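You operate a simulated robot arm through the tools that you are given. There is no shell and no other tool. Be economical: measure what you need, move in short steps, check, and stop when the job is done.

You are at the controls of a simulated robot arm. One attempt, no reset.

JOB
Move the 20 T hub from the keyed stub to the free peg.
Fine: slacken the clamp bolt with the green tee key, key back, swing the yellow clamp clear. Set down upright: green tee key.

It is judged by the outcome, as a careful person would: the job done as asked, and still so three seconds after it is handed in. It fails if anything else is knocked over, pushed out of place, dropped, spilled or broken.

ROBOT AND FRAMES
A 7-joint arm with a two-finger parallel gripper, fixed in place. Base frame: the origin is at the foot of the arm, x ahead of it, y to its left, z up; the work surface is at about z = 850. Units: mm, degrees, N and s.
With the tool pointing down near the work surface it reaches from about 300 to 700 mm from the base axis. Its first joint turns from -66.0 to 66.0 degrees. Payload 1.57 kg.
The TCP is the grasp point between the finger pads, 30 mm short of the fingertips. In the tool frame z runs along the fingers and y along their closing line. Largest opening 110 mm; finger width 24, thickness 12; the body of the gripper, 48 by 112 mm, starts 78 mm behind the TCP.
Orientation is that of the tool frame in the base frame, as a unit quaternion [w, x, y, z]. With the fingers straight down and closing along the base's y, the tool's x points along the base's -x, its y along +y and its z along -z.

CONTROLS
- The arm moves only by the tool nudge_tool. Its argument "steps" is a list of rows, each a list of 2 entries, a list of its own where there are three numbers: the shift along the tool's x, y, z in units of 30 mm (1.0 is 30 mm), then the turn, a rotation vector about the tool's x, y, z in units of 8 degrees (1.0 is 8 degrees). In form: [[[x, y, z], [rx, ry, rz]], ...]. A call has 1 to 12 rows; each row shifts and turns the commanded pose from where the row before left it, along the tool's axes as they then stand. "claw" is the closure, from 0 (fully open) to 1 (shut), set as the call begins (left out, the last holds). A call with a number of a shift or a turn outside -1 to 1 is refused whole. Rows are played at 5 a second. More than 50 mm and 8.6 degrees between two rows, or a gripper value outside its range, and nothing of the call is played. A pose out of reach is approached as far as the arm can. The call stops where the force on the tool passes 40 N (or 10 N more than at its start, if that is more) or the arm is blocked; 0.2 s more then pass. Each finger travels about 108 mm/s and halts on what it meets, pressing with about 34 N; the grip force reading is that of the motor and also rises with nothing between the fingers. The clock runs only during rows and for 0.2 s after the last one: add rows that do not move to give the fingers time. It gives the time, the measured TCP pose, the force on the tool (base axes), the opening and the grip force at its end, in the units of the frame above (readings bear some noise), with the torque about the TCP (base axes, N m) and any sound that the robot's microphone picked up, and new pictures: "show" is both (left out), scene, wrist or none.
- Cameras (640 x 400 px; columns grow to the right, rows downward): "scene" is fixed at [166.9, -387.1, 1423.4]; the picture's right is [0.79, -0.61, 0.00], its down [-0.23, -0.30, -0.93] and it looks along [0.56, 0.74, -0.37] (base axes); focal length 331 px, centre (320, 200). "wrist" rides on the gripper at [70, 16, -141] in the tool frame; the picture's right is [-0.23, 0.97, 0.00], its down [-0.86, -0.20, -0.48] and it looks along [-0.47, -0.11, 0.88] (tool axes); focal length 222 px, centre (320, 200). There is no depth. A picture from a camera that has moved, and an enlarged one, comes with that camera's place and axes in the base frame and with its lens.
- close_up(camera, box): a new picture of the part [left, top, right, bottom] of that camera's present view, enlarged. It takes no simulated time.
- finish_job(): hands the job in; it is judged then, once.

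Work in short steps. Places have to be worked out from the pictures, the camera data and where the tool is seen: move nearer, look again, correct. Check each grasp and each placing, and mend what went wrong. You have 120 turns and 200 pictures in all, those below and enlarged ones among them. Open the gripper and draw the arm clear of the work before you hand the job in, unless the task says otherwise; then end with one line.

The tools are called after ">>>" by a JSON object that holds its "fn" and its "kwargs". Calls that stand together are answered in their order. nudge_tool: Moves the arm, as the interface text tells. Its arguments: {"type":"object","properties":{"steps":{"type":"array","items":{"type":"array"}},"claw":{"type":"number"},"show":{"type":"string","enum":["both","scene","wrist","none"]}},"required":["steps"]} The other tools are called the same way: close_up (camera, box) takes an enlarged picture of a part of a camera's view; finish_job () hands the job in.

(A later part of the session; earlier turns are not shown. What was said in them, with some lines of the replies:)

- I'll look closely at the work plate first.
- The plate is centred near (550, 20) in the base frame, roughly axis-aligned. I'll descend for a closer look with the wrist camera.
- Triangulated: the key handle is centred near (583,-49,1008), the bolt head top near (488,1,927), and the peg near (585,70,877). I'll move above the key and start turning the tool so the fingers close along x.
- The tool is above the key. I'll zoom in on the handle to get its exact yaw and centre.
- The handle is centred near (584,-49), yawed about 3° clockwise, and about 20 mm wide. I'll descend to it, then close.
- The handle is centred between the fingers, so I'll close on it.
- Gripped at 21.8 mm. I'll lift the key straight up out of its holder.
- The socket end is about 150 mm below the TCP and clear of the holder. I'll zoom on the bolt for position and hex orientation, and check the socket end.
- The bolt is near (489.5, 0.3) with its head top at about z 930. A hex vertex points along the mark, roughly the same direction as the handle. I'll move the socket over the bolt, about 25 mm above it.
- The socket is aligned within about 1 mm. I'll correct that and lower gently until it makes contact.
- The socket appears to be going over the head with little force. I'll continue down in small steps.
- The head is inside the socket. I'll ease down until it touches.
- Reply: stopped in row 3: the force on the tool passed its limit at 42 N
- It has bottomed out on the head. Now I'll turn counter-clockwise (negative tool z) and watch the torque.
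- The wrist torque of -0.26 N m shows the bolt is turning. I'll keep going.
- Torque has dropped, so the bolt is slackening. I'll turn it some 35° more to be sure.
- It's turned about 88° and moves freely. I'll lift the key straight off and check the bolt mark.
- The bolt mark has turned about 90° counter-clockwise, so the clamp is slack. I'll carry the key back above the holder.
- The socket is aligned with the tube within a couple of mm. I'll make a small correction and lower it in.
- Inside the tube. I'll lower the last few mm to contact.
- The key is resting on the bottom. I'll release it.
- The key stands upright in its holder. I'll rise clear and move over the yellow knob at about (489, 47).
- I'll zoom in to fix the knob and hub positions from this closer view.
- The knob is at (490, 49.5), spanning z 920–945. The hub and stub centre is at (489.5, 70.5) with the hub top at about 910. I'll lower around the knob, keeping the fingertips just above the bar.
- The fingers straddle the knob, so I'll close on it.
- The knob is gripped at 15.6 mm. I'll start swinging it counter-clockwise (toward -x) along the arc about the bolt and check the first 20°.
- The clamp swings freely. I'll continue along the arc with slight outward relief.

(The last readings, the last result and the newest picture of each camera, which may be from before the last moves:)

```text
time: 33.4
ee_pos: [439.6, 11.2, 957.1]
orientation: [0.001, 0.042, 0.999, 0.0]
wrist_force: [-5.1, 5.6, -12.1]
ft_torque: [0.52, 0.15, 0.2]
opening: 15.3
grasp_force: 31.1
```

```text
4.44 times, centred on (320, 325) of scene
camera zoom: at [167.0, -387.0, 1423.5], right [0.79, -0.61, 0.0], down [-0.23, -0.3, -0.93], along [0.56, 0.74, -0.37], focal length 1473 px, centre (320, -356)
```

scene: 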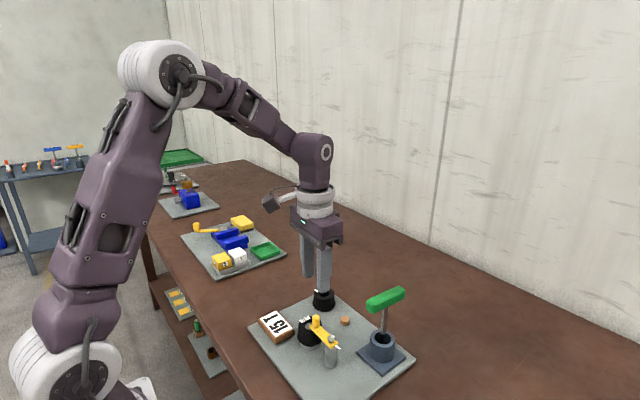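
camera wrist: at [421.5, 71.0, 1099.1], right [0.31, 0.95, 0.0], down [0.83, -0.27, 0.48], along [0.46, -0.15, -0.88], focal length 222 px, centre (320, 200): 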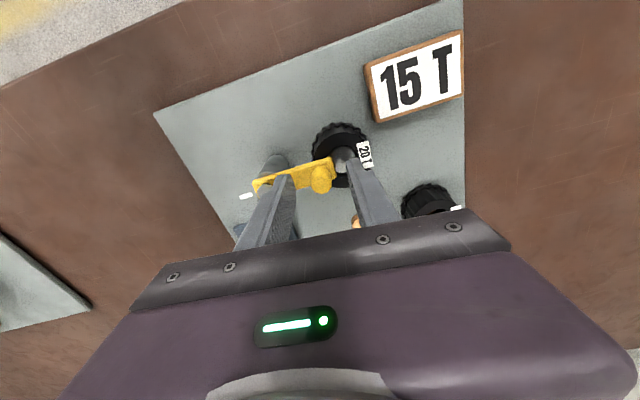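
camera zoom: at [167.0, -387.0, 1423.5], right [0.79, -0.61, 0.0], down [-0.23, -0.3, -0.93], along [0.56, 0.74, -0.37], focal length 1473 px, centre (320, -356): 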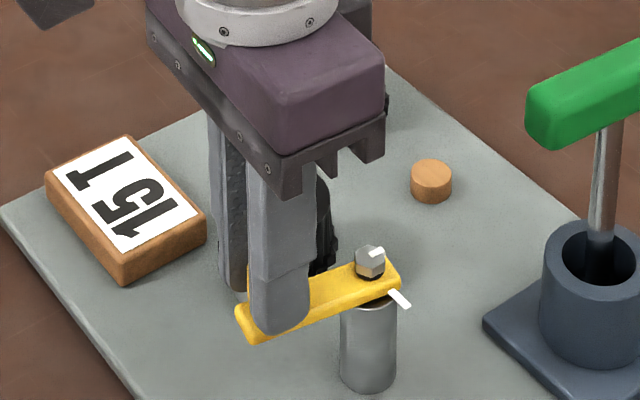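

It's about 80° over. I'll swing another 30° so it is well clear of the hub.

>>> {"fn": "nudge_tool", "kwargs": {"steps": [[[0, -0.297, 0], [0, 0, 0]], [[-0.05, -0.292, 0], [0, 0, 0]], [[-0.1, -0.279, 0], [0, 0, 0]], [[0, 0, 0], [0, 0, 0]]], "show": "none"}}

>>> {"fn": "nudge_tool", "kwargs": {"steps": [[[0, 0, 0], [0, 0, 0]], [[0, 0, 0], [0, 0, 0]], [[0, 0, 0], [0, 0, 0]]], "claw": 0.7, "show": "none"}}

>>> {"fn": "nudge_tool", "kwargs": {"steps": [[[0, 0, -0.5], [0, 0, 0]], [[0, 0, -1], [0, 0, 0]], [[0, 0, -1], [0, 0, 0]], [[0, 0, -1], [0, 0, 0]], [[0, 0, 0], [0, 0, 0]]]}}

```text
time: 34.0
ee_pos: [439.3, -0.9, 957.6]
orientation: [0.001, 0.039, 0.999, 0.004]
wrist_force: [-2.0, 11.7, 4.0]
ft_torque: [-0.14, 0.3, -0.12]
opening: 15.7
grasp_force: 31.2
stopped in row 3: the force on the tool passed its limit at 51 N (the readings are from after the stop); the commanded pose is now the measured one
```

```text
time: 34.9
ee_pos: [440.4, -1.4, 957.0]
orientation: [0.002, 0.04, 0.999, 0.003]
wrist_force: [0.4, -0.6, 0.2]
ft_torque: [-0.01, 0.03, -0.03]
opening: 33.1
grasp_force: 0.2
```

```text
time: 36.0
ee_pos: [438.9, -3.0, 1062.6]
orientation: [0.002, 0.04, 0.999, 0.003]
wrist_force: [-0.1, 0.4, -0.6]
ft_torque: [-0.05, 0.0, 0.04]
opening: 32.8
grasp_force: 0.1
camera wrist: at [369.9, 18.0, 1204.6], right [0.3, 0.95, 0.01], down [0.83, -0.27, 0.48], along [0.46, -0.14, -0.88], focal length 222 px, centre (320, 200)
```

scene: 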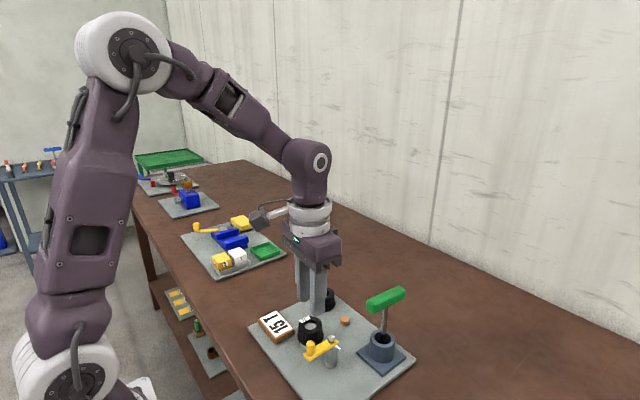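
wrist: 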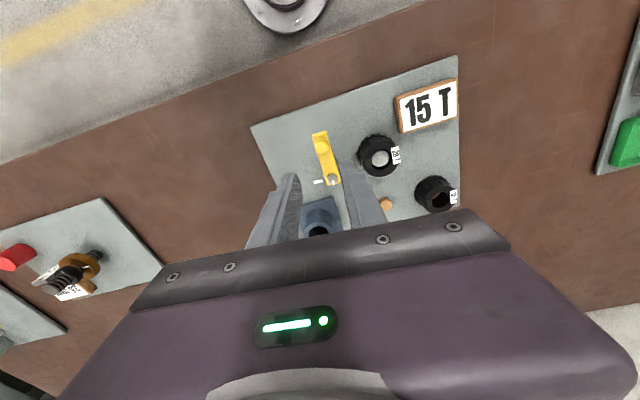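

There is a hard stop at 90°, and the clamp is fully clear of the hub. I'll look at the hub from here.

>>> {"fn": "close_up", "kwargs": {"camera": "wrist", "box": [300, 70, 480, 220]}}

>>> {"fn": "close_up", "kwargs": {"camera": "scene", "box": [280, 290, 370, 370]}}

```text
2.67 times, centred on (390, 145) of wrist
camera zoom: at [369.9, 18.0, 1204.6], right [0.3, 0.95, 0.01], down [0.83, -0.27, 0.48], along [0.46, -0.14, -0.88], focal length 592 px, centre (133, 347)
```

zoom: 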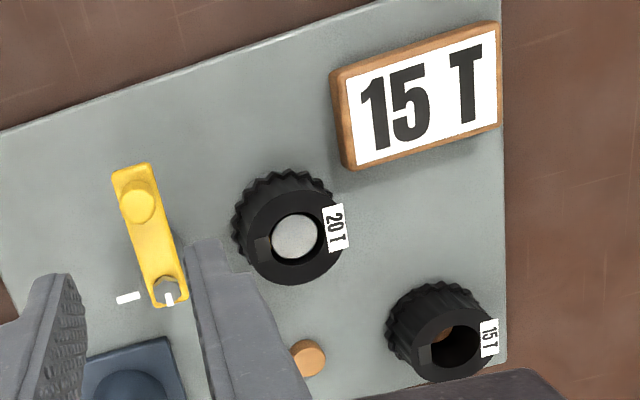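

```text
5.00 times, centred on (325, 330) of scene
camera zoom: at [166.9, -387.1, 1423.4], right [0.79, -0.61, 0.0], down [-0.23, -0.3, -0.93], along [0.56, 0.74, -0.37], focal length 1657 px, centre (295, -450)
```

zoom: 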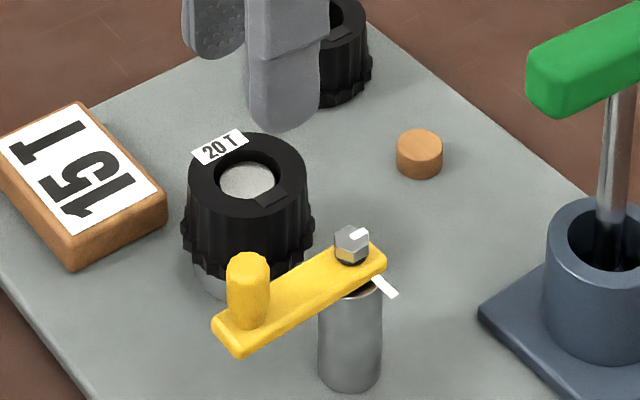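

The hub is centred near (489.5, 69.5). I'll move above it, open wide, and turn the tool so the fingers close along x, away from the neighbours.

>>> {"fn": "nudge_tool", "kwargs": {"steps": [[[-0.496, 0.848, 0], [0, 0, 0]], [[-0.496, 0.848, 0], [0, 0, 0]], [[-0.496, 0.848, 0], [0, 0, 0]], [[0, 0, 0], [0, 0, 1]], [[0, 0, 0], [0, 0, 1]], [[0, 0, 0], [0, 0, 1]], [[0, 0, 0], [0, 0, 1]], [[0, 0, 0], [0, 0, 1]], [[0, 0, 0], [0, 0, 1]], [[0, 0, 0], [0, 0, 1]], [[0, 0, 0], [0, 0, 1]], [[0, 0, 0], [0, 0, 1]]], "claw": 0.2, "show": "none"}}

>>> {"fn": "nudge_tool", "kwargs": {"steps": [[[0, 0, 0], [0, 0, 1]], [[0, 0, 0], [0, 0, 0.66]], [[0, 0, 0], [0, 0, 0]]]}}

```text
time: 38.6
ee_pos: [491.0, 69.5, 1063.5]
orientation: [-0.001, 0.619, 0.785, 0.003]
wrist_force: [0.9, -0.7, 1.2]
ft_torque: [0.02, 0.03, -0.02]
opening: 88.2
grasp_force: 0.0
```

```text
time: 39.5
ee_pos: [490.7, 70.0, 1062.8]
orientation: [-0.001, 0.705, 0.709, 0.004]
wrist_force: [-0.3, -0.3, -0.2]
ft_torque: [0.04, 0.0, 0.0]
opening: 87.9
grasp_force: 0.1
camera wrist: at [505.1, 139.4, 1205.3], right [0.97, -0.22, 0.0], down [-0.2, -0.86, 0.47], along [-0.1, -0.46, -0.88], focal length 222 px, centre (320, 200)
```

scene: 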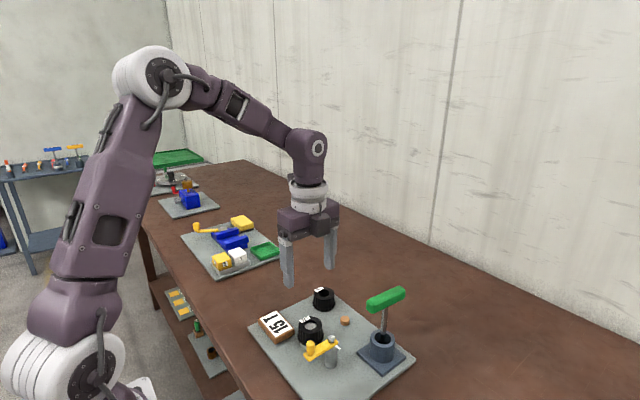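
wrist: 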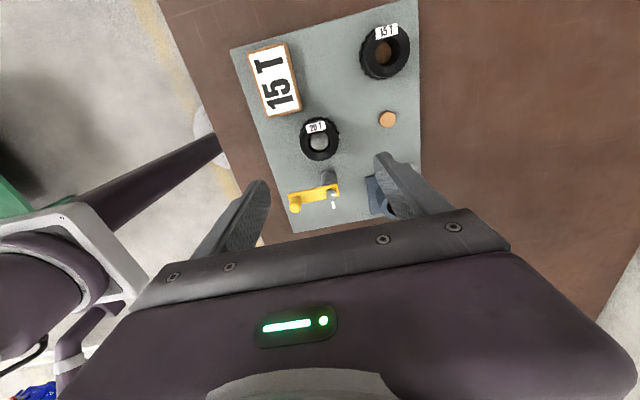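

The hub is centred under the tool. I'll descend in stages, stopping first with the fingertips near the hub top.

>>> {"fn": "nudge_tool", "kwargs": {"steps": [[[0, -0.03, 1], [0, 0, 0]], [[0, 0, 1], [0, 0, 0]], [[0, 0, 1], [0, 0, 0]], [[0, 0, 0.7], [0, 0, 0]], [[0, 0, 0], [0, 0, 0]]], "show": "wrist"}}

>>> {"fn": "close_up", "kwargs": {"camera": "scene", "box": [270, 280, 370, 370]}}

```text
time: 40.6
ee_pos: [489.6, 70.6, 951.5]
orientation: [-0.002, 0.705, 0.709, 0.003]
wrist_force: [0.5, 0.7, 0.2]
ft_torque: [0.0, 0.0, 0.05]
opening: 88.1
grasp_force: 0.1
camera wrist: at [504.4, 139.8, 1093.9], right [0.97, -0.22, 0.0], down [-0.2, -0.86, 0.47], along [-0.1, -0.46, -0.88], focal length 222 px, centre (320, 200)
```

wrist: 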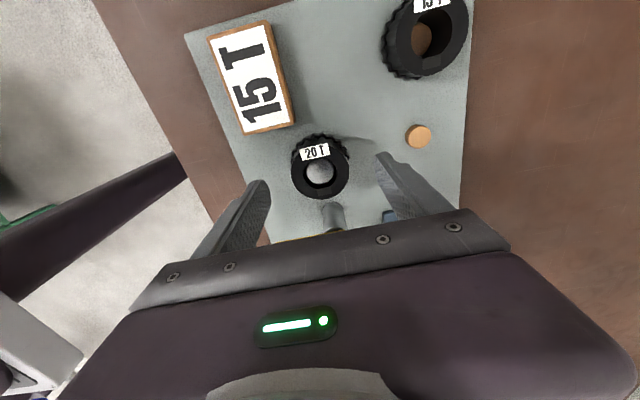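

```text
4.44 times, centred on (320, 325) of scene
camera zoom: at [166.9, -387.1, 1423.4], right [0.79, -0.61, 0.0], down [-0.23, -0.3, -0.93], along [0.56, 0.74, -0.37], focal length 1473 px, centre (320, -356)
```

zoom: 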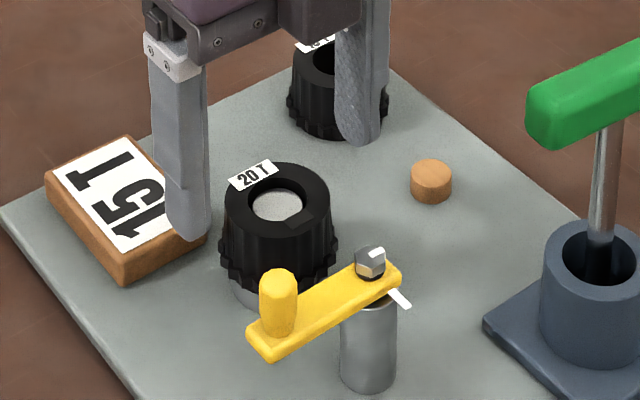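

Aligned. I'll descend to the grip height, fingertips about z 884, and close.

>>> {"fn": "nudge_tool", "kwargs": {"steps": [[[0.05, 0, 0.5], [0, 0, 0]], [[0, 0, 0.5], [0, 0, 0]], [[0, 0, 0.25], [0, 0, 0]], [[0, 0, 0], [0, 0, 0]]], "show": "none"}}

>>> {"fn": "nudge_tool", "kwargs": {"steps": [[[0, 0, 0], [0, 0, 0]], [[0, 0, 0], [0, 0, 0]], [[0, 0, 0], [0, 0, 0]], [[0, 0, 0], [0, 0, 0]]], "claw": 1, "show": "wrist"}}

>>> {"fn": "close_up", "kwargs": {"camera": "scene", "box": [270, 280, 370, 370]}}

```text
time: 41.6
ee_pos: [491.6, 72.0, 913.9]
orientation: [-0.001, 0.705, 0.709, 0.003]
wrist_force: [0.1, 0.2, 0.1]
ft_torque: [-0.01, 0.02, -0.03]
opening: 88.2
grasp_force: 0.0
```

```text
time: 42.6
ee_pos: [491.2, 73.3, 915.1]
orientation: [-0.001, 0.705, 0.709, 0.004]
wrist_force: [0.2, -0.3, -0.3]
ft_torque: [-0.03, 0.02, 0.01]
opening: 49.3
grasp_force: 34.2
camera wrist: at [505.2, 141.6, 1056.7], right [0.97, -0.22, 0.0], down [-0.2, -0.86, 0.47], along [-0.1, -0.46, -0.88], focal length 222 px, centre (320, 200)
```

wrist: 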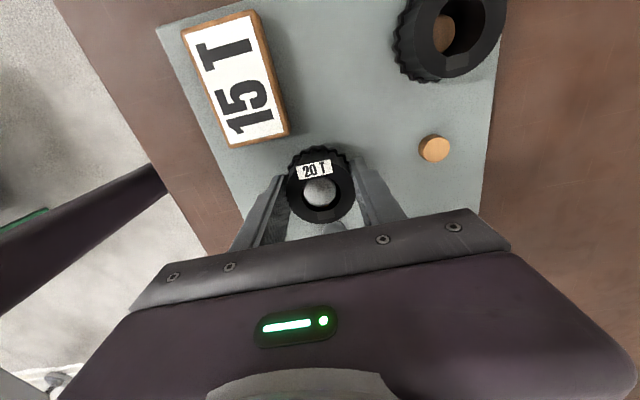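

```text
4.44 times, centred on (320, 325) of scene
camera zoom: at [166.9, -387.1, 1423.4], right [0.79, -0.61, 0.0], down [-0.23, -0.3, -0.93], along [0.56, 0.74, -0.37], focal length 1473 px, centre (320, -356)
```

zoom: 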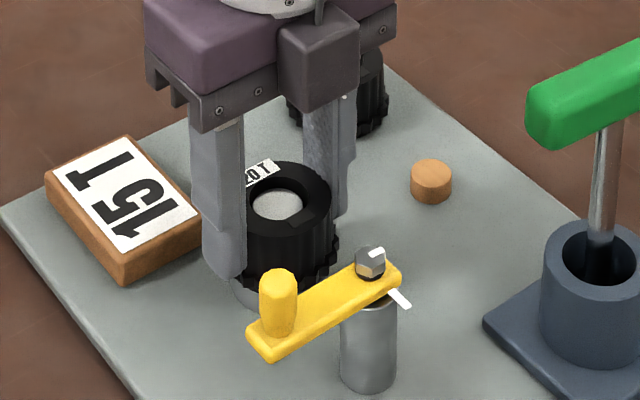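

The hub is gripped squarely with no side load. I'll lift it straight up.

>>> {"fn": "nudge_tool", "kwargs": {"steps": [[[0, 0, -0.2], [0, 0, 0]], [[0, 0, -0.3], [0, 0, 0]], [[0, 0, -0.4], [0, 0, 0]], [[0, 0, -0.5], [0, 0, 0]], [[0, 0, -0.6], [0, 0, 0]], [[0, 0, 0], [0, 0, 0]]], "show": "wrist"}}

>>> {"fn": "close_up", "kwargs": {"camera": "scene", "box": [270, 260, 390, 370]}}

```text
time: 44.0
ee_pos: [489.1, 72.1, 974.2]
orientation: [-0.001, 0.706, 0.708, 0.004]
wrist_force: [0.3, -0.1, -2.4]
ft_torque: [-0.01, -0.03, 0.02]
opening: 49.1
grasp_force: 33.7
camera wrist: at [504.2, 141.5, 1116.5], right [0.97, -0.22, 0.0], down [-0.2, -0.86, 0.47], along [-0.1, -0.46, -0.88], focal length 222 px, centre (320, 200)
```

wrist: 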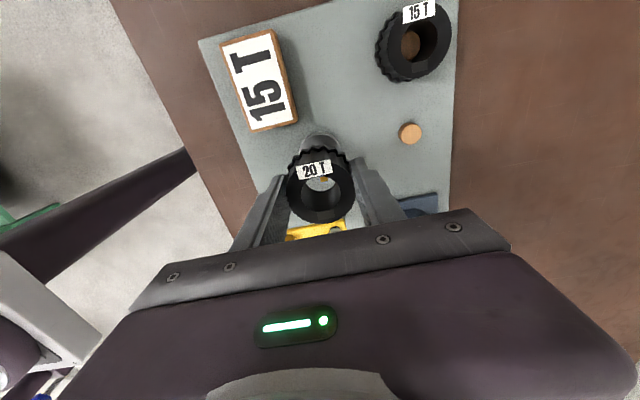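

```text
3.64 times, centred on (330, 315) of scene
camera zoom: at [166.9, -387.1, 1423.4], right [0.79, -0.61, 0.0], down [-0.23, -0.3, -0.93], along [0.56, 0.74, -0.37], focal length 1205 px, centre (284, -218)
```

zoom: 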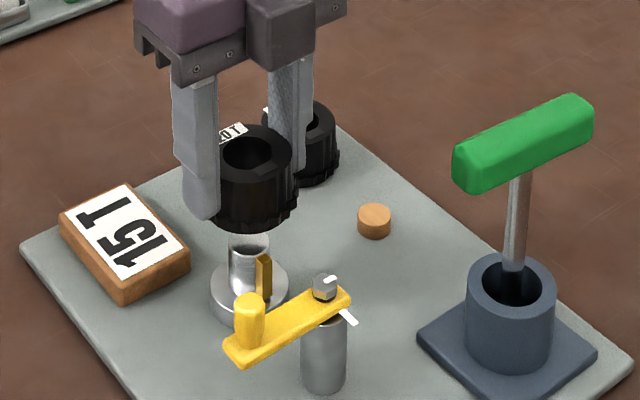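

The hub is off the stub. I'll carry it over to the free peg at about (586, 71).

>>> {"fn": "nudge_tool", "kwargs": {"steps": [[[-0.01, 0.8, 0], [0, 0, 0]], [[-0.01, 0.8, 0], [0, 0, 0]], [[-0.01, 0.8, 0], [0, 0, 0]], [[-0.01, 0.8, 0], [0, 0, 0]], [[0, 0, 0], [0, 0, 0]]], "show": "wrist"}}

>>> {"fn": "close_up", "kwargs": {"camera": "scene", "box": [300, 270, 390, 350]}}

>>> {"fn": "close_up", "kwargs": {"camera": "wrist", "box": [280, 130, 360, 230]}}

```text
time: 45.2
ee_pos: [587.6, 72.6, 974.4]
orientation: [-0.001, 0.705, 0.709, 0.004]
wrist_force: [0.6, 0.3, -3.1]
ft_torque: [-0.02, 0.03, -0.01]
opening: 49.2
grasp_force: 34.5
camera wrist: at [601.3, 141.1, 1116.9], right [0.97, -0.22, 0.0], down [-0.2, -0.86, 0.47], along [-0.1, -0.46, -0.88], focal length 222 px, centre (320, 200)
```

wrist: 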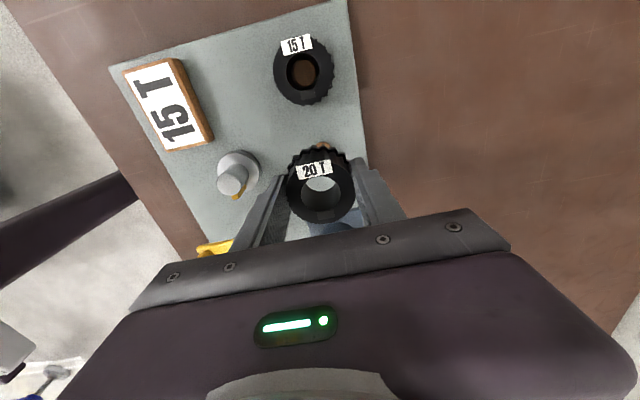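

```text
5.00 times, centred on (345, 310) of scene
camera zoom: at [167.0, -387.1, 1423.4], right [0.79, -0.61, 0.0], down [-0.23, -0.3, -0.93], along [0.56, 0.74, -0.37], focal length 1657 px, centre (195, -350)
```

zoom: 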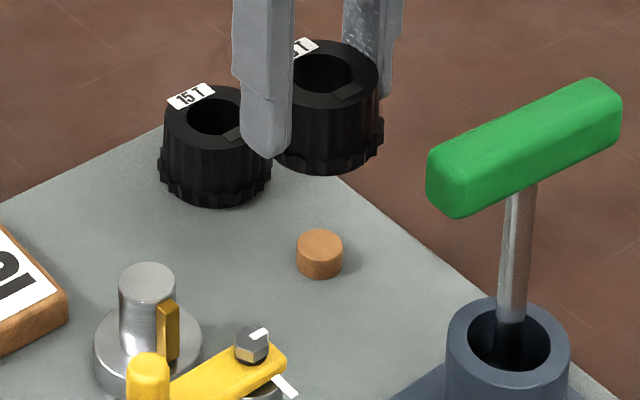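

```text
4.00 times, centred on (320, 180) of wrist
camera zoom: at [601.3, 141.1, 1116.9], right [0.97, -0.22, 0.0], down [-0.2, -0.86, 0.47], along [-0.1, -0.46, -0.88], focal length 888 px, centre (320, 280)
```

zoom: 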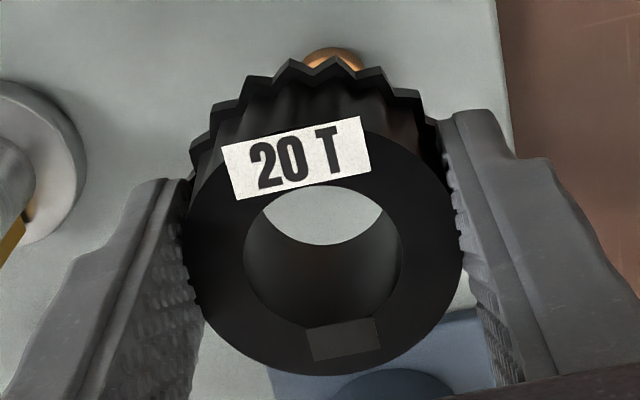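

The hub is close to over the peg; combining both cameras puts it about 2.5 mm short in x. I'll shift by that and descend until the hub is just above the peg top, then look again.

>>> {"fn": "nudge_tool", "kwargs": {"steps": [[[0.03, 0.08, 0], [0, 0, 0]], [[0, 0, 0.5], [0, 0, 0]], [[0, 0, 0.5], [0, 0, 0]], [[0, 0, 0.3], [0, 0, 0]], [[0, 0, 0], [0, 0, 0]]], "show": "wrist"}}

>>> {"fn": "close_up", "kwargs": {"camera": "scene", "box": [310, 280, 380, 340]}}

>>> {"fn": "close_up", "kwargs": {"camera": "wrist", "box": [280, 130, 360, 230]}}

```text
time: 46.5
ee_pos: [588.6, 73.8, 935.7]
orientation: [-0.003, 0.706, 0.708, 0.004]
wrist_force: [-0.4, 0.2, -2.3]
ft_torque: [0.03, 0.02, 0.01]
opening: 49.2
grasp_force: 33.9
camera wrist: at [602.9, 141.8, 1078.4], right [0.97, -0.22, 0.0], down [-0.2, -0.86, 0.47], along [-0.1, -0.46, -0.88], focal length 222 px, centre (320, 200)
```

wrist: 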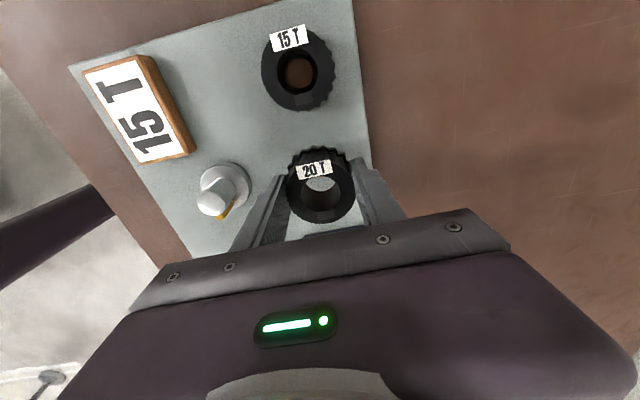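

```text
6.67 times, centred on (345, 310) of scene
camera zoom: at [167.0, -387.1, 1423.4], right [0.79, -0.61, 0.0], down [-0.23, -0.3, -0.93], along [0.56, 0.74, -0.37], focal length 2209 px, centre (153, -533)
```

zoom: 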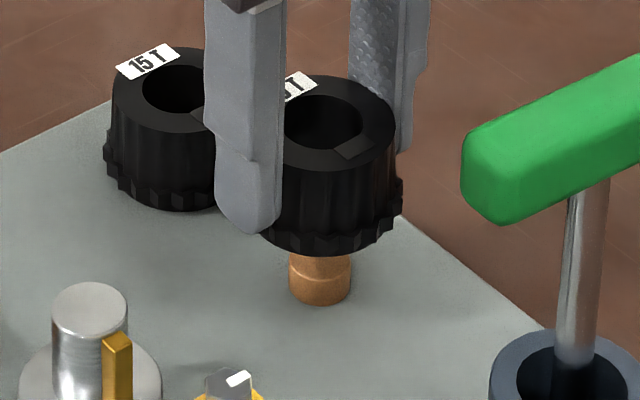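

```text
4.00 times, centred on (320, 180) of wrist
camera zoom: at [602.9, 141.8, 1078.4], right [0.97, -0.22, 0.0], down [-0.2, -0.86, 0.47], along [-0.1, -0.46, -0.88], focal length 888 px, centre (320, 280)
```

zoom: 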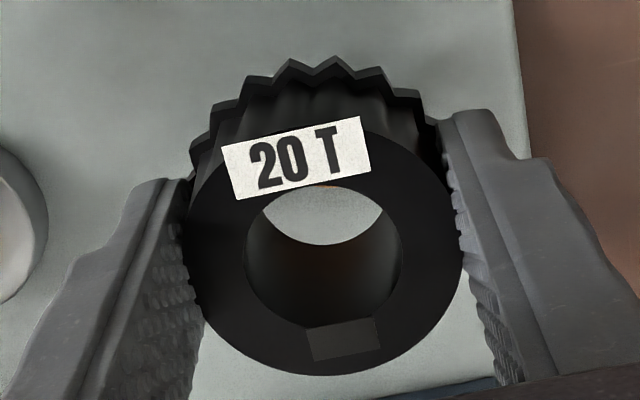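

The hub is just above the peg with alignment inside the bore clearance of about 4 mm. I'll nudge slightly and lower gently, watching force.

>>> {"fn": "nudge_tool", "kwargs": {"steps": [[[0.03, 0.02, 0.2], [0, 0, 0]], [[0, 0, 0.15], [0, 0, 0]], [[0, 0, 0.1], [0, 0, 0]], [[0, 0, 0.1], [0, 0, 0]], [[0, 0, 0.1], [0, 0, 0]], [[0, 0, 0], [0, 0, 0]]], "show": "none"}}

>>> {"fn": "close_up", "kwargs": {"camera": "scene", "box": [310, 280, 380, 340]}}

>>> {"fn": "close_up", "kwargs": {"camera": "wrist", "box": [280, 130, 360, 230]}}

```text
time: 47.9
ee_pos: [589.2, 74.1, 916.7]
orientation: [-0.002, 0.705, 0.709, 0.003]
wrist_force: [0.9, 1.0, -2.2]
ft_torque: [-0.01, 0.02, -0.02]
opening: 49.1
grasp_force: 34.0
```

```text
6.67 times, centred on (345, 310) of scene
camera zoom: at [166.9, -387.1, 1423.4], right [0.79, -0.61, 0.0], down [-0.23, -0.3, -0.93], along [0.56, 0.74, -0.37], focal length 2209 px, centre (153, -533)
```

zoom: 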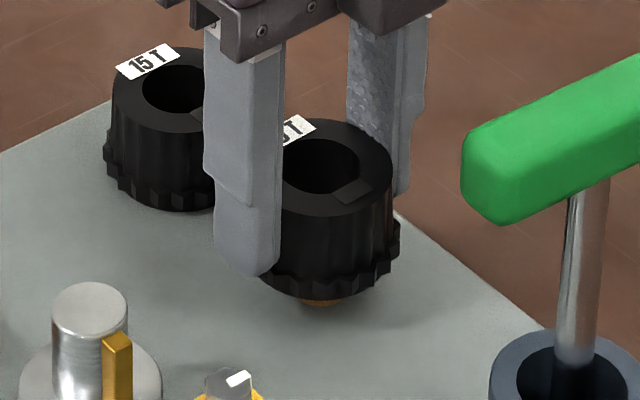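

```text
4.00 times, centred on (320, 180) of wrist
camera zoom: at [603.5, 142.6, 1058.9], right [0.97, -0.22, 0.0], down [-0.2, -0.86, 0.47], along [-0.1, -0.46, -0.88], focal length 888 px, centre (320, 280)
```

zoom: 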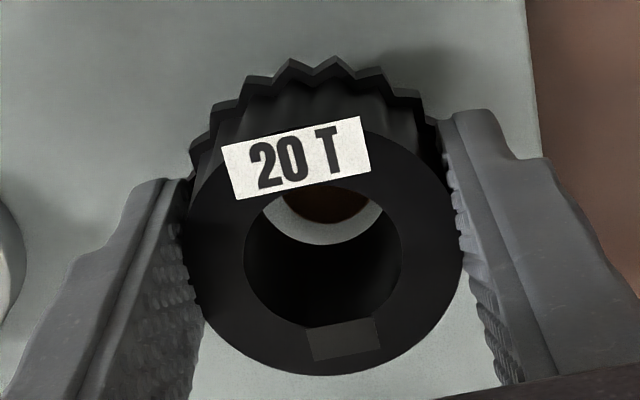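

Through the bore the peg shows roughly centred, with about 1.5 mm to correct in +y. I'll correct that and lower onto the plate.

>>> {"fn": "nudge_tool", "kwargs": {"steps": [[[0.045, 0.015, 0], [0, 0, 0]], [[0, 0, 0.1], [0, 0, 0]], [[0, 0, 0.1], [0, 0, 0]], [[0, 0, 0.1], [0, 0, 0]], [[0, 0, 0], [0, 0, 0]]], "show": "none"}}

>>> {"fn": "close_up", "kwargs": {"camera": "scene", "box": [310, 280, 380, 340]}}

>>> {"fn": "close_up", "kwargs": {"camera": "wrist", "box": [280, 130, 360, 230]}}

```text
time: 49.0
ee_pos: [590.0, 73.5, 905.2]
orientation: [-0.001, 0.705, 0.709, 0.003]
wrist_force: [0.8, -0.6, -2.6]
ft_torque: [0.01, 0.02, 0.0]
opening: 49.3
grasp_force: 34.0
```

```text
6.67 times, centred on (345, 310) of scene
camera zoom: at [166.9, -387.1, 1423.4], right [0.79, -0.61, 0.0], down [-0.23, -0.3, -0.93], along [0.56, 0.74, -0.37], focal length 2209 px, centre (153, -533)
```

zoom: 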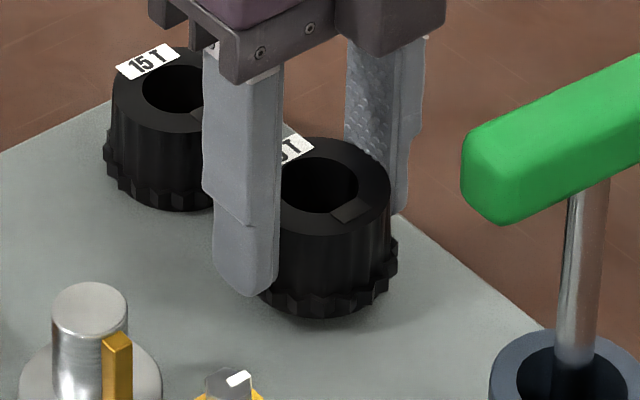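

```text
4.00 times, centred on (320, 180) of wrist
camera zoom: at [604.1, 143.8, 1049.7], right [0.97, -0.22, 0.0], down [-0.2, -0.86, 0.47], along [-0.1, -0.46, -0.88], focal length 888 px, centre (320, 280)
```

zoom: 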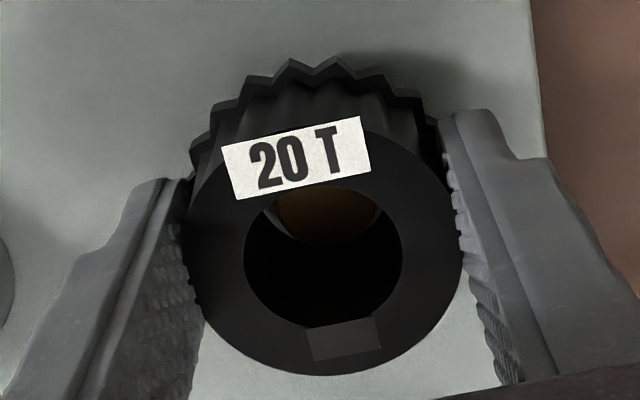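

The peg is inside the bore with no contact force. I'll ease down to touch the plate.

>>> {"fn": "nudge_tool", "kwargs": {"steps": [[[0, 0, 0.07], [0, 0, 0]], [[0, 0, 0.05], [0, 0, 0]], [[0, 0, 0.05], [0, 0, 0]], [[0, 0, 0], [0, 0, 0]]], "show": "none"}}

>>> {"fn": "close_up", "kwargs": {"camera": "scene", "box": [310, 280, 380, 340]}}

```text
time: 50.0
ee_pos: [589.6, 74.8, 902.3]
orientation: [-0.001, 0.706, 0.709, 0.003]
wrist_force: [-0.3, -0.2, -2.9]
ft_torque: [0.01, 0.0, -0.01]
opening: 48.8
grasp_force: 34.3
```

```text
6.67 times, centred on (345, 310) of scene
camera zoom: at [166.9, -387.1, 1423.4], right [0.79, -0.61, 0.0], down [-0.23, -0.3, -0.93], along [0.56, 0.74, -0.37], focal length 2209 px, centre (153, -533)
```

zoom: 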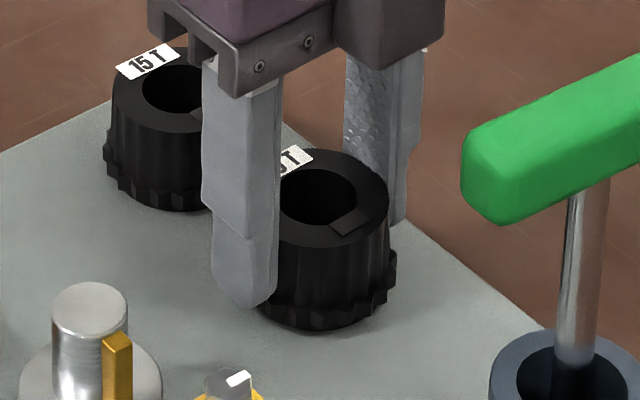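

No contact yet, so I'll go down a little more in small steps.

>>> {"fn": "nudge_tool", "kwargs": {"steps": [[[0, 0, 0.04], [0, 0, 0]], [[0, 0, 0.04], [0, 0, 0]], [[0, 0, 0.03], [0, 0, 0]], [[0, 0, 0.03], [0, 0, 0]]], "show": "none"}}

```text
time: 51.0
ee_pos: [589.5, 74.9, 898.4]
orientation: [0.0, 0.705, 0.709, 0.005]
wrist_force: [-5.7, -0.1, 28.1]
ft_torque: [-0.03, 0.94, -0.05]
opening: 49.3
grasp_force: 34.3
```

It's seated on the plate. I'll relieve the pressure by about 1 mm and release.

>>> {"fn": "nudge_tool", "kwargs": {"steps": [[[0, 0, -0.04], [0, 0, 0]], [[0, 0, 0], [0, 0, 0]]], "show": "none"}}

>>> {"fn": "nudge_tool", "kwargs": {"steps": [[[0, 0, 0], [0, 0, 0]], [[0, 0, 0], [0, 0, 0]], [[0, 0, 0], [0, 0, 0]], [[0, 0, 0], [0, 0, 0]]], "claw": 0.3, "show": "wrist"}}

>>> {"fn": "close_up", "kwargs": {"camera": "scene", "box": [300, 270, 390, 350]}}

```text
time: 51.6
ee_pos: [589.1, 74.9, 898.3]
orientation: [-0.001, 0.706, 0.709, 0.005]
wrist_force: [1.5, 0.7, 13.3]
ft_torque: [0.23, 0.26, -0.04]
opening: 49.2
grasp_force: 34.1
```

```text
time: 52.6
ee_pos: [589.7, 75.5, 898.9]
orientation: [-0.001, 0.705, 0.709, 0.005]
wrist_force: [0.8, -0.1, 1.1]
ft_torque: [-0.02, 0.0, -0.02]
opening: 77.0
grasp_force: 0.1
camera wrist: at [604.0, 144.1, 1041.6], right [0.97, -0.22, 0.0], down [-0.2, -0.86, 0.47], along [-0.1, -0.46, -0.88], focal length 222 px, centre (320, 200)
```

wrist: 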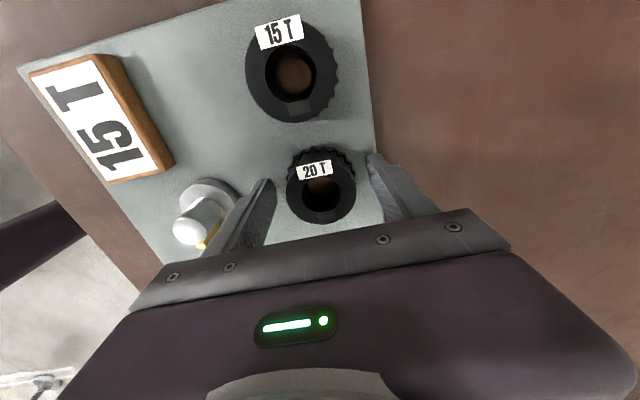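

```text
5.00 times, centred on (345, 310) of scene
camera zoom: at [166.9, -387.1, 1423.4], right [0.79, -0.61, 0.0], down [-0.23, -0.3, -0.93], along [0.56, 0.74, -0.37], focal length 1657 px, centre (195, -350)
```

zoom: 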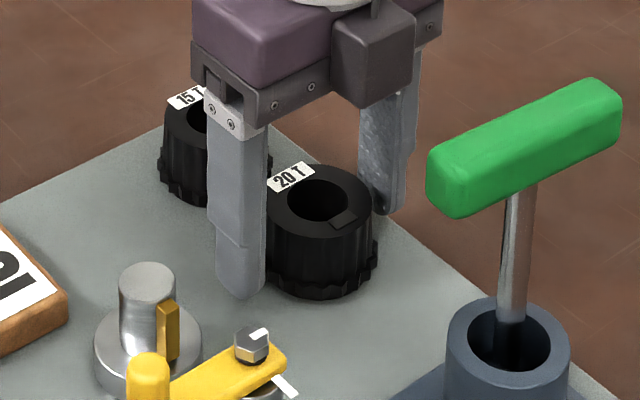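

The hub is seated on the peg and upright. I'll retreat straight up and take a final look.

>>> {"fn": "nudge_tool", "kwargs": {"steps": [[[0, 0, -0.6], [0, 0, 0]], [[0, 0, -1], [0, 0, 0]], [[0, 0, -1], [0, 0, 0]], [[0, 0, -1], [0, 0, 0]], [[0, 0, -1], [0, 0, 0]], [[0, 0, -1], [0, 0, 0]], [[0, 0, -1], [0, 0, 0]], [[0, 0, 0], [0, 0, 0]]], "claw": 0.2}}

>>> {"fn": "close_up", "kwargs": {"camera": "scene", "box": [240, 270, 420, 400]}}

>>> {"fn": "close_up", "kwargs": {"camera": "wrist", "box": [200, 30, 400, 200]}}

```text
time: 54.5
ee_pos: [589.8, 74.7, 1097.8]
orientation: [0.0, 0.705, 0.709, 0.003]
wrist_force: [0.2, -0.7, -0.4]
ft_torque: [0.0, 0.01, 0.0]
opening: 88.1
grasp_force: 0.1
camera wrist: at [603.5, 143.5, 1240.2], right [0.97, -0.22, 0.0], down [-0.2, -0.86, 0.47], along [-0.1, -0.46, -0.88], focal length 222 px, centre (320, 200)
```

scene: 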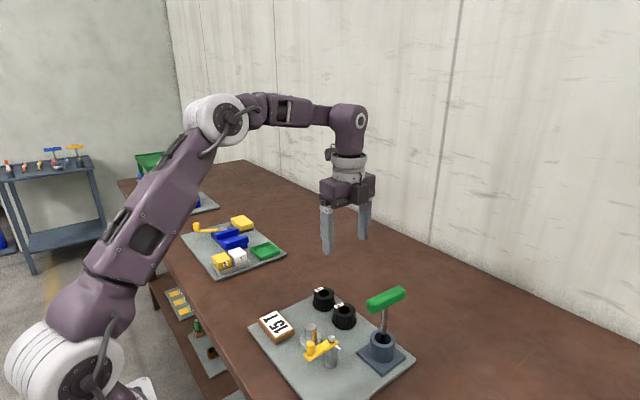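
wrist: 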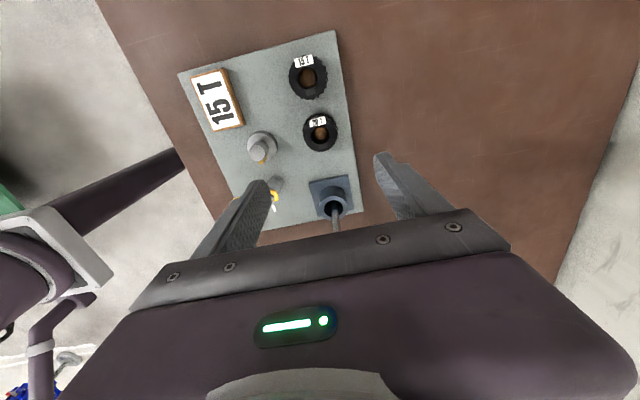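

```text
3.08 times, centred on (330, 335) of scene
camera zoom: at [166.9, -387.1, 1423.4], right [0.79, -0.61, 0.0], down [-0.23, -0.3, -0.93], along [0.56, 0.74, -0.37], focal length 1020 px, centre (289, -215)
```

zoom: 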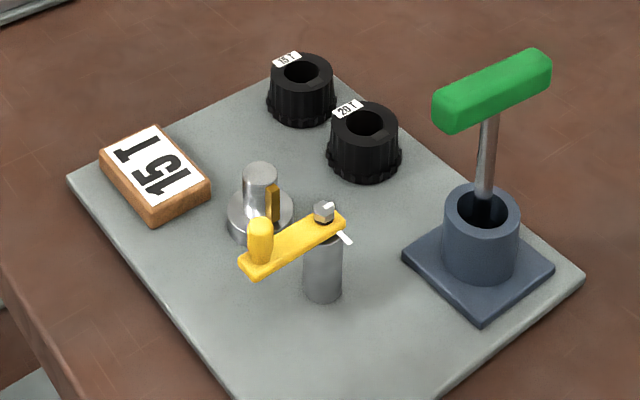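

```text
2.35 times, centred on (300, 115) of wrist
camera zoom: at [603.5, 143.5, 1240.2], right [0.97, -0.22, 0.0], down [-0.2, -0.86, 0.47], along [-0.1, -0.46, -0.88], focal length 523 px, centre (367, 400)
```

zoom: 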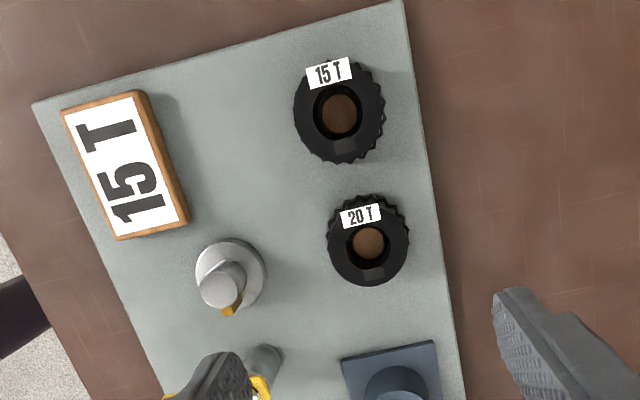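

The 20 T hub sits flat on the free peg, the key is upright in its holder, the clamp is clear, and nothing else has moved. I'm handing the job in.

>>> {"fn": "finish_job", "kwargs": {}}

```text
The job is handed in.
```

The 20 T hub is on the free peg, the clamp bolt is slack with the yellow clamp swung clear, and the green tee key is back upright in its holder.
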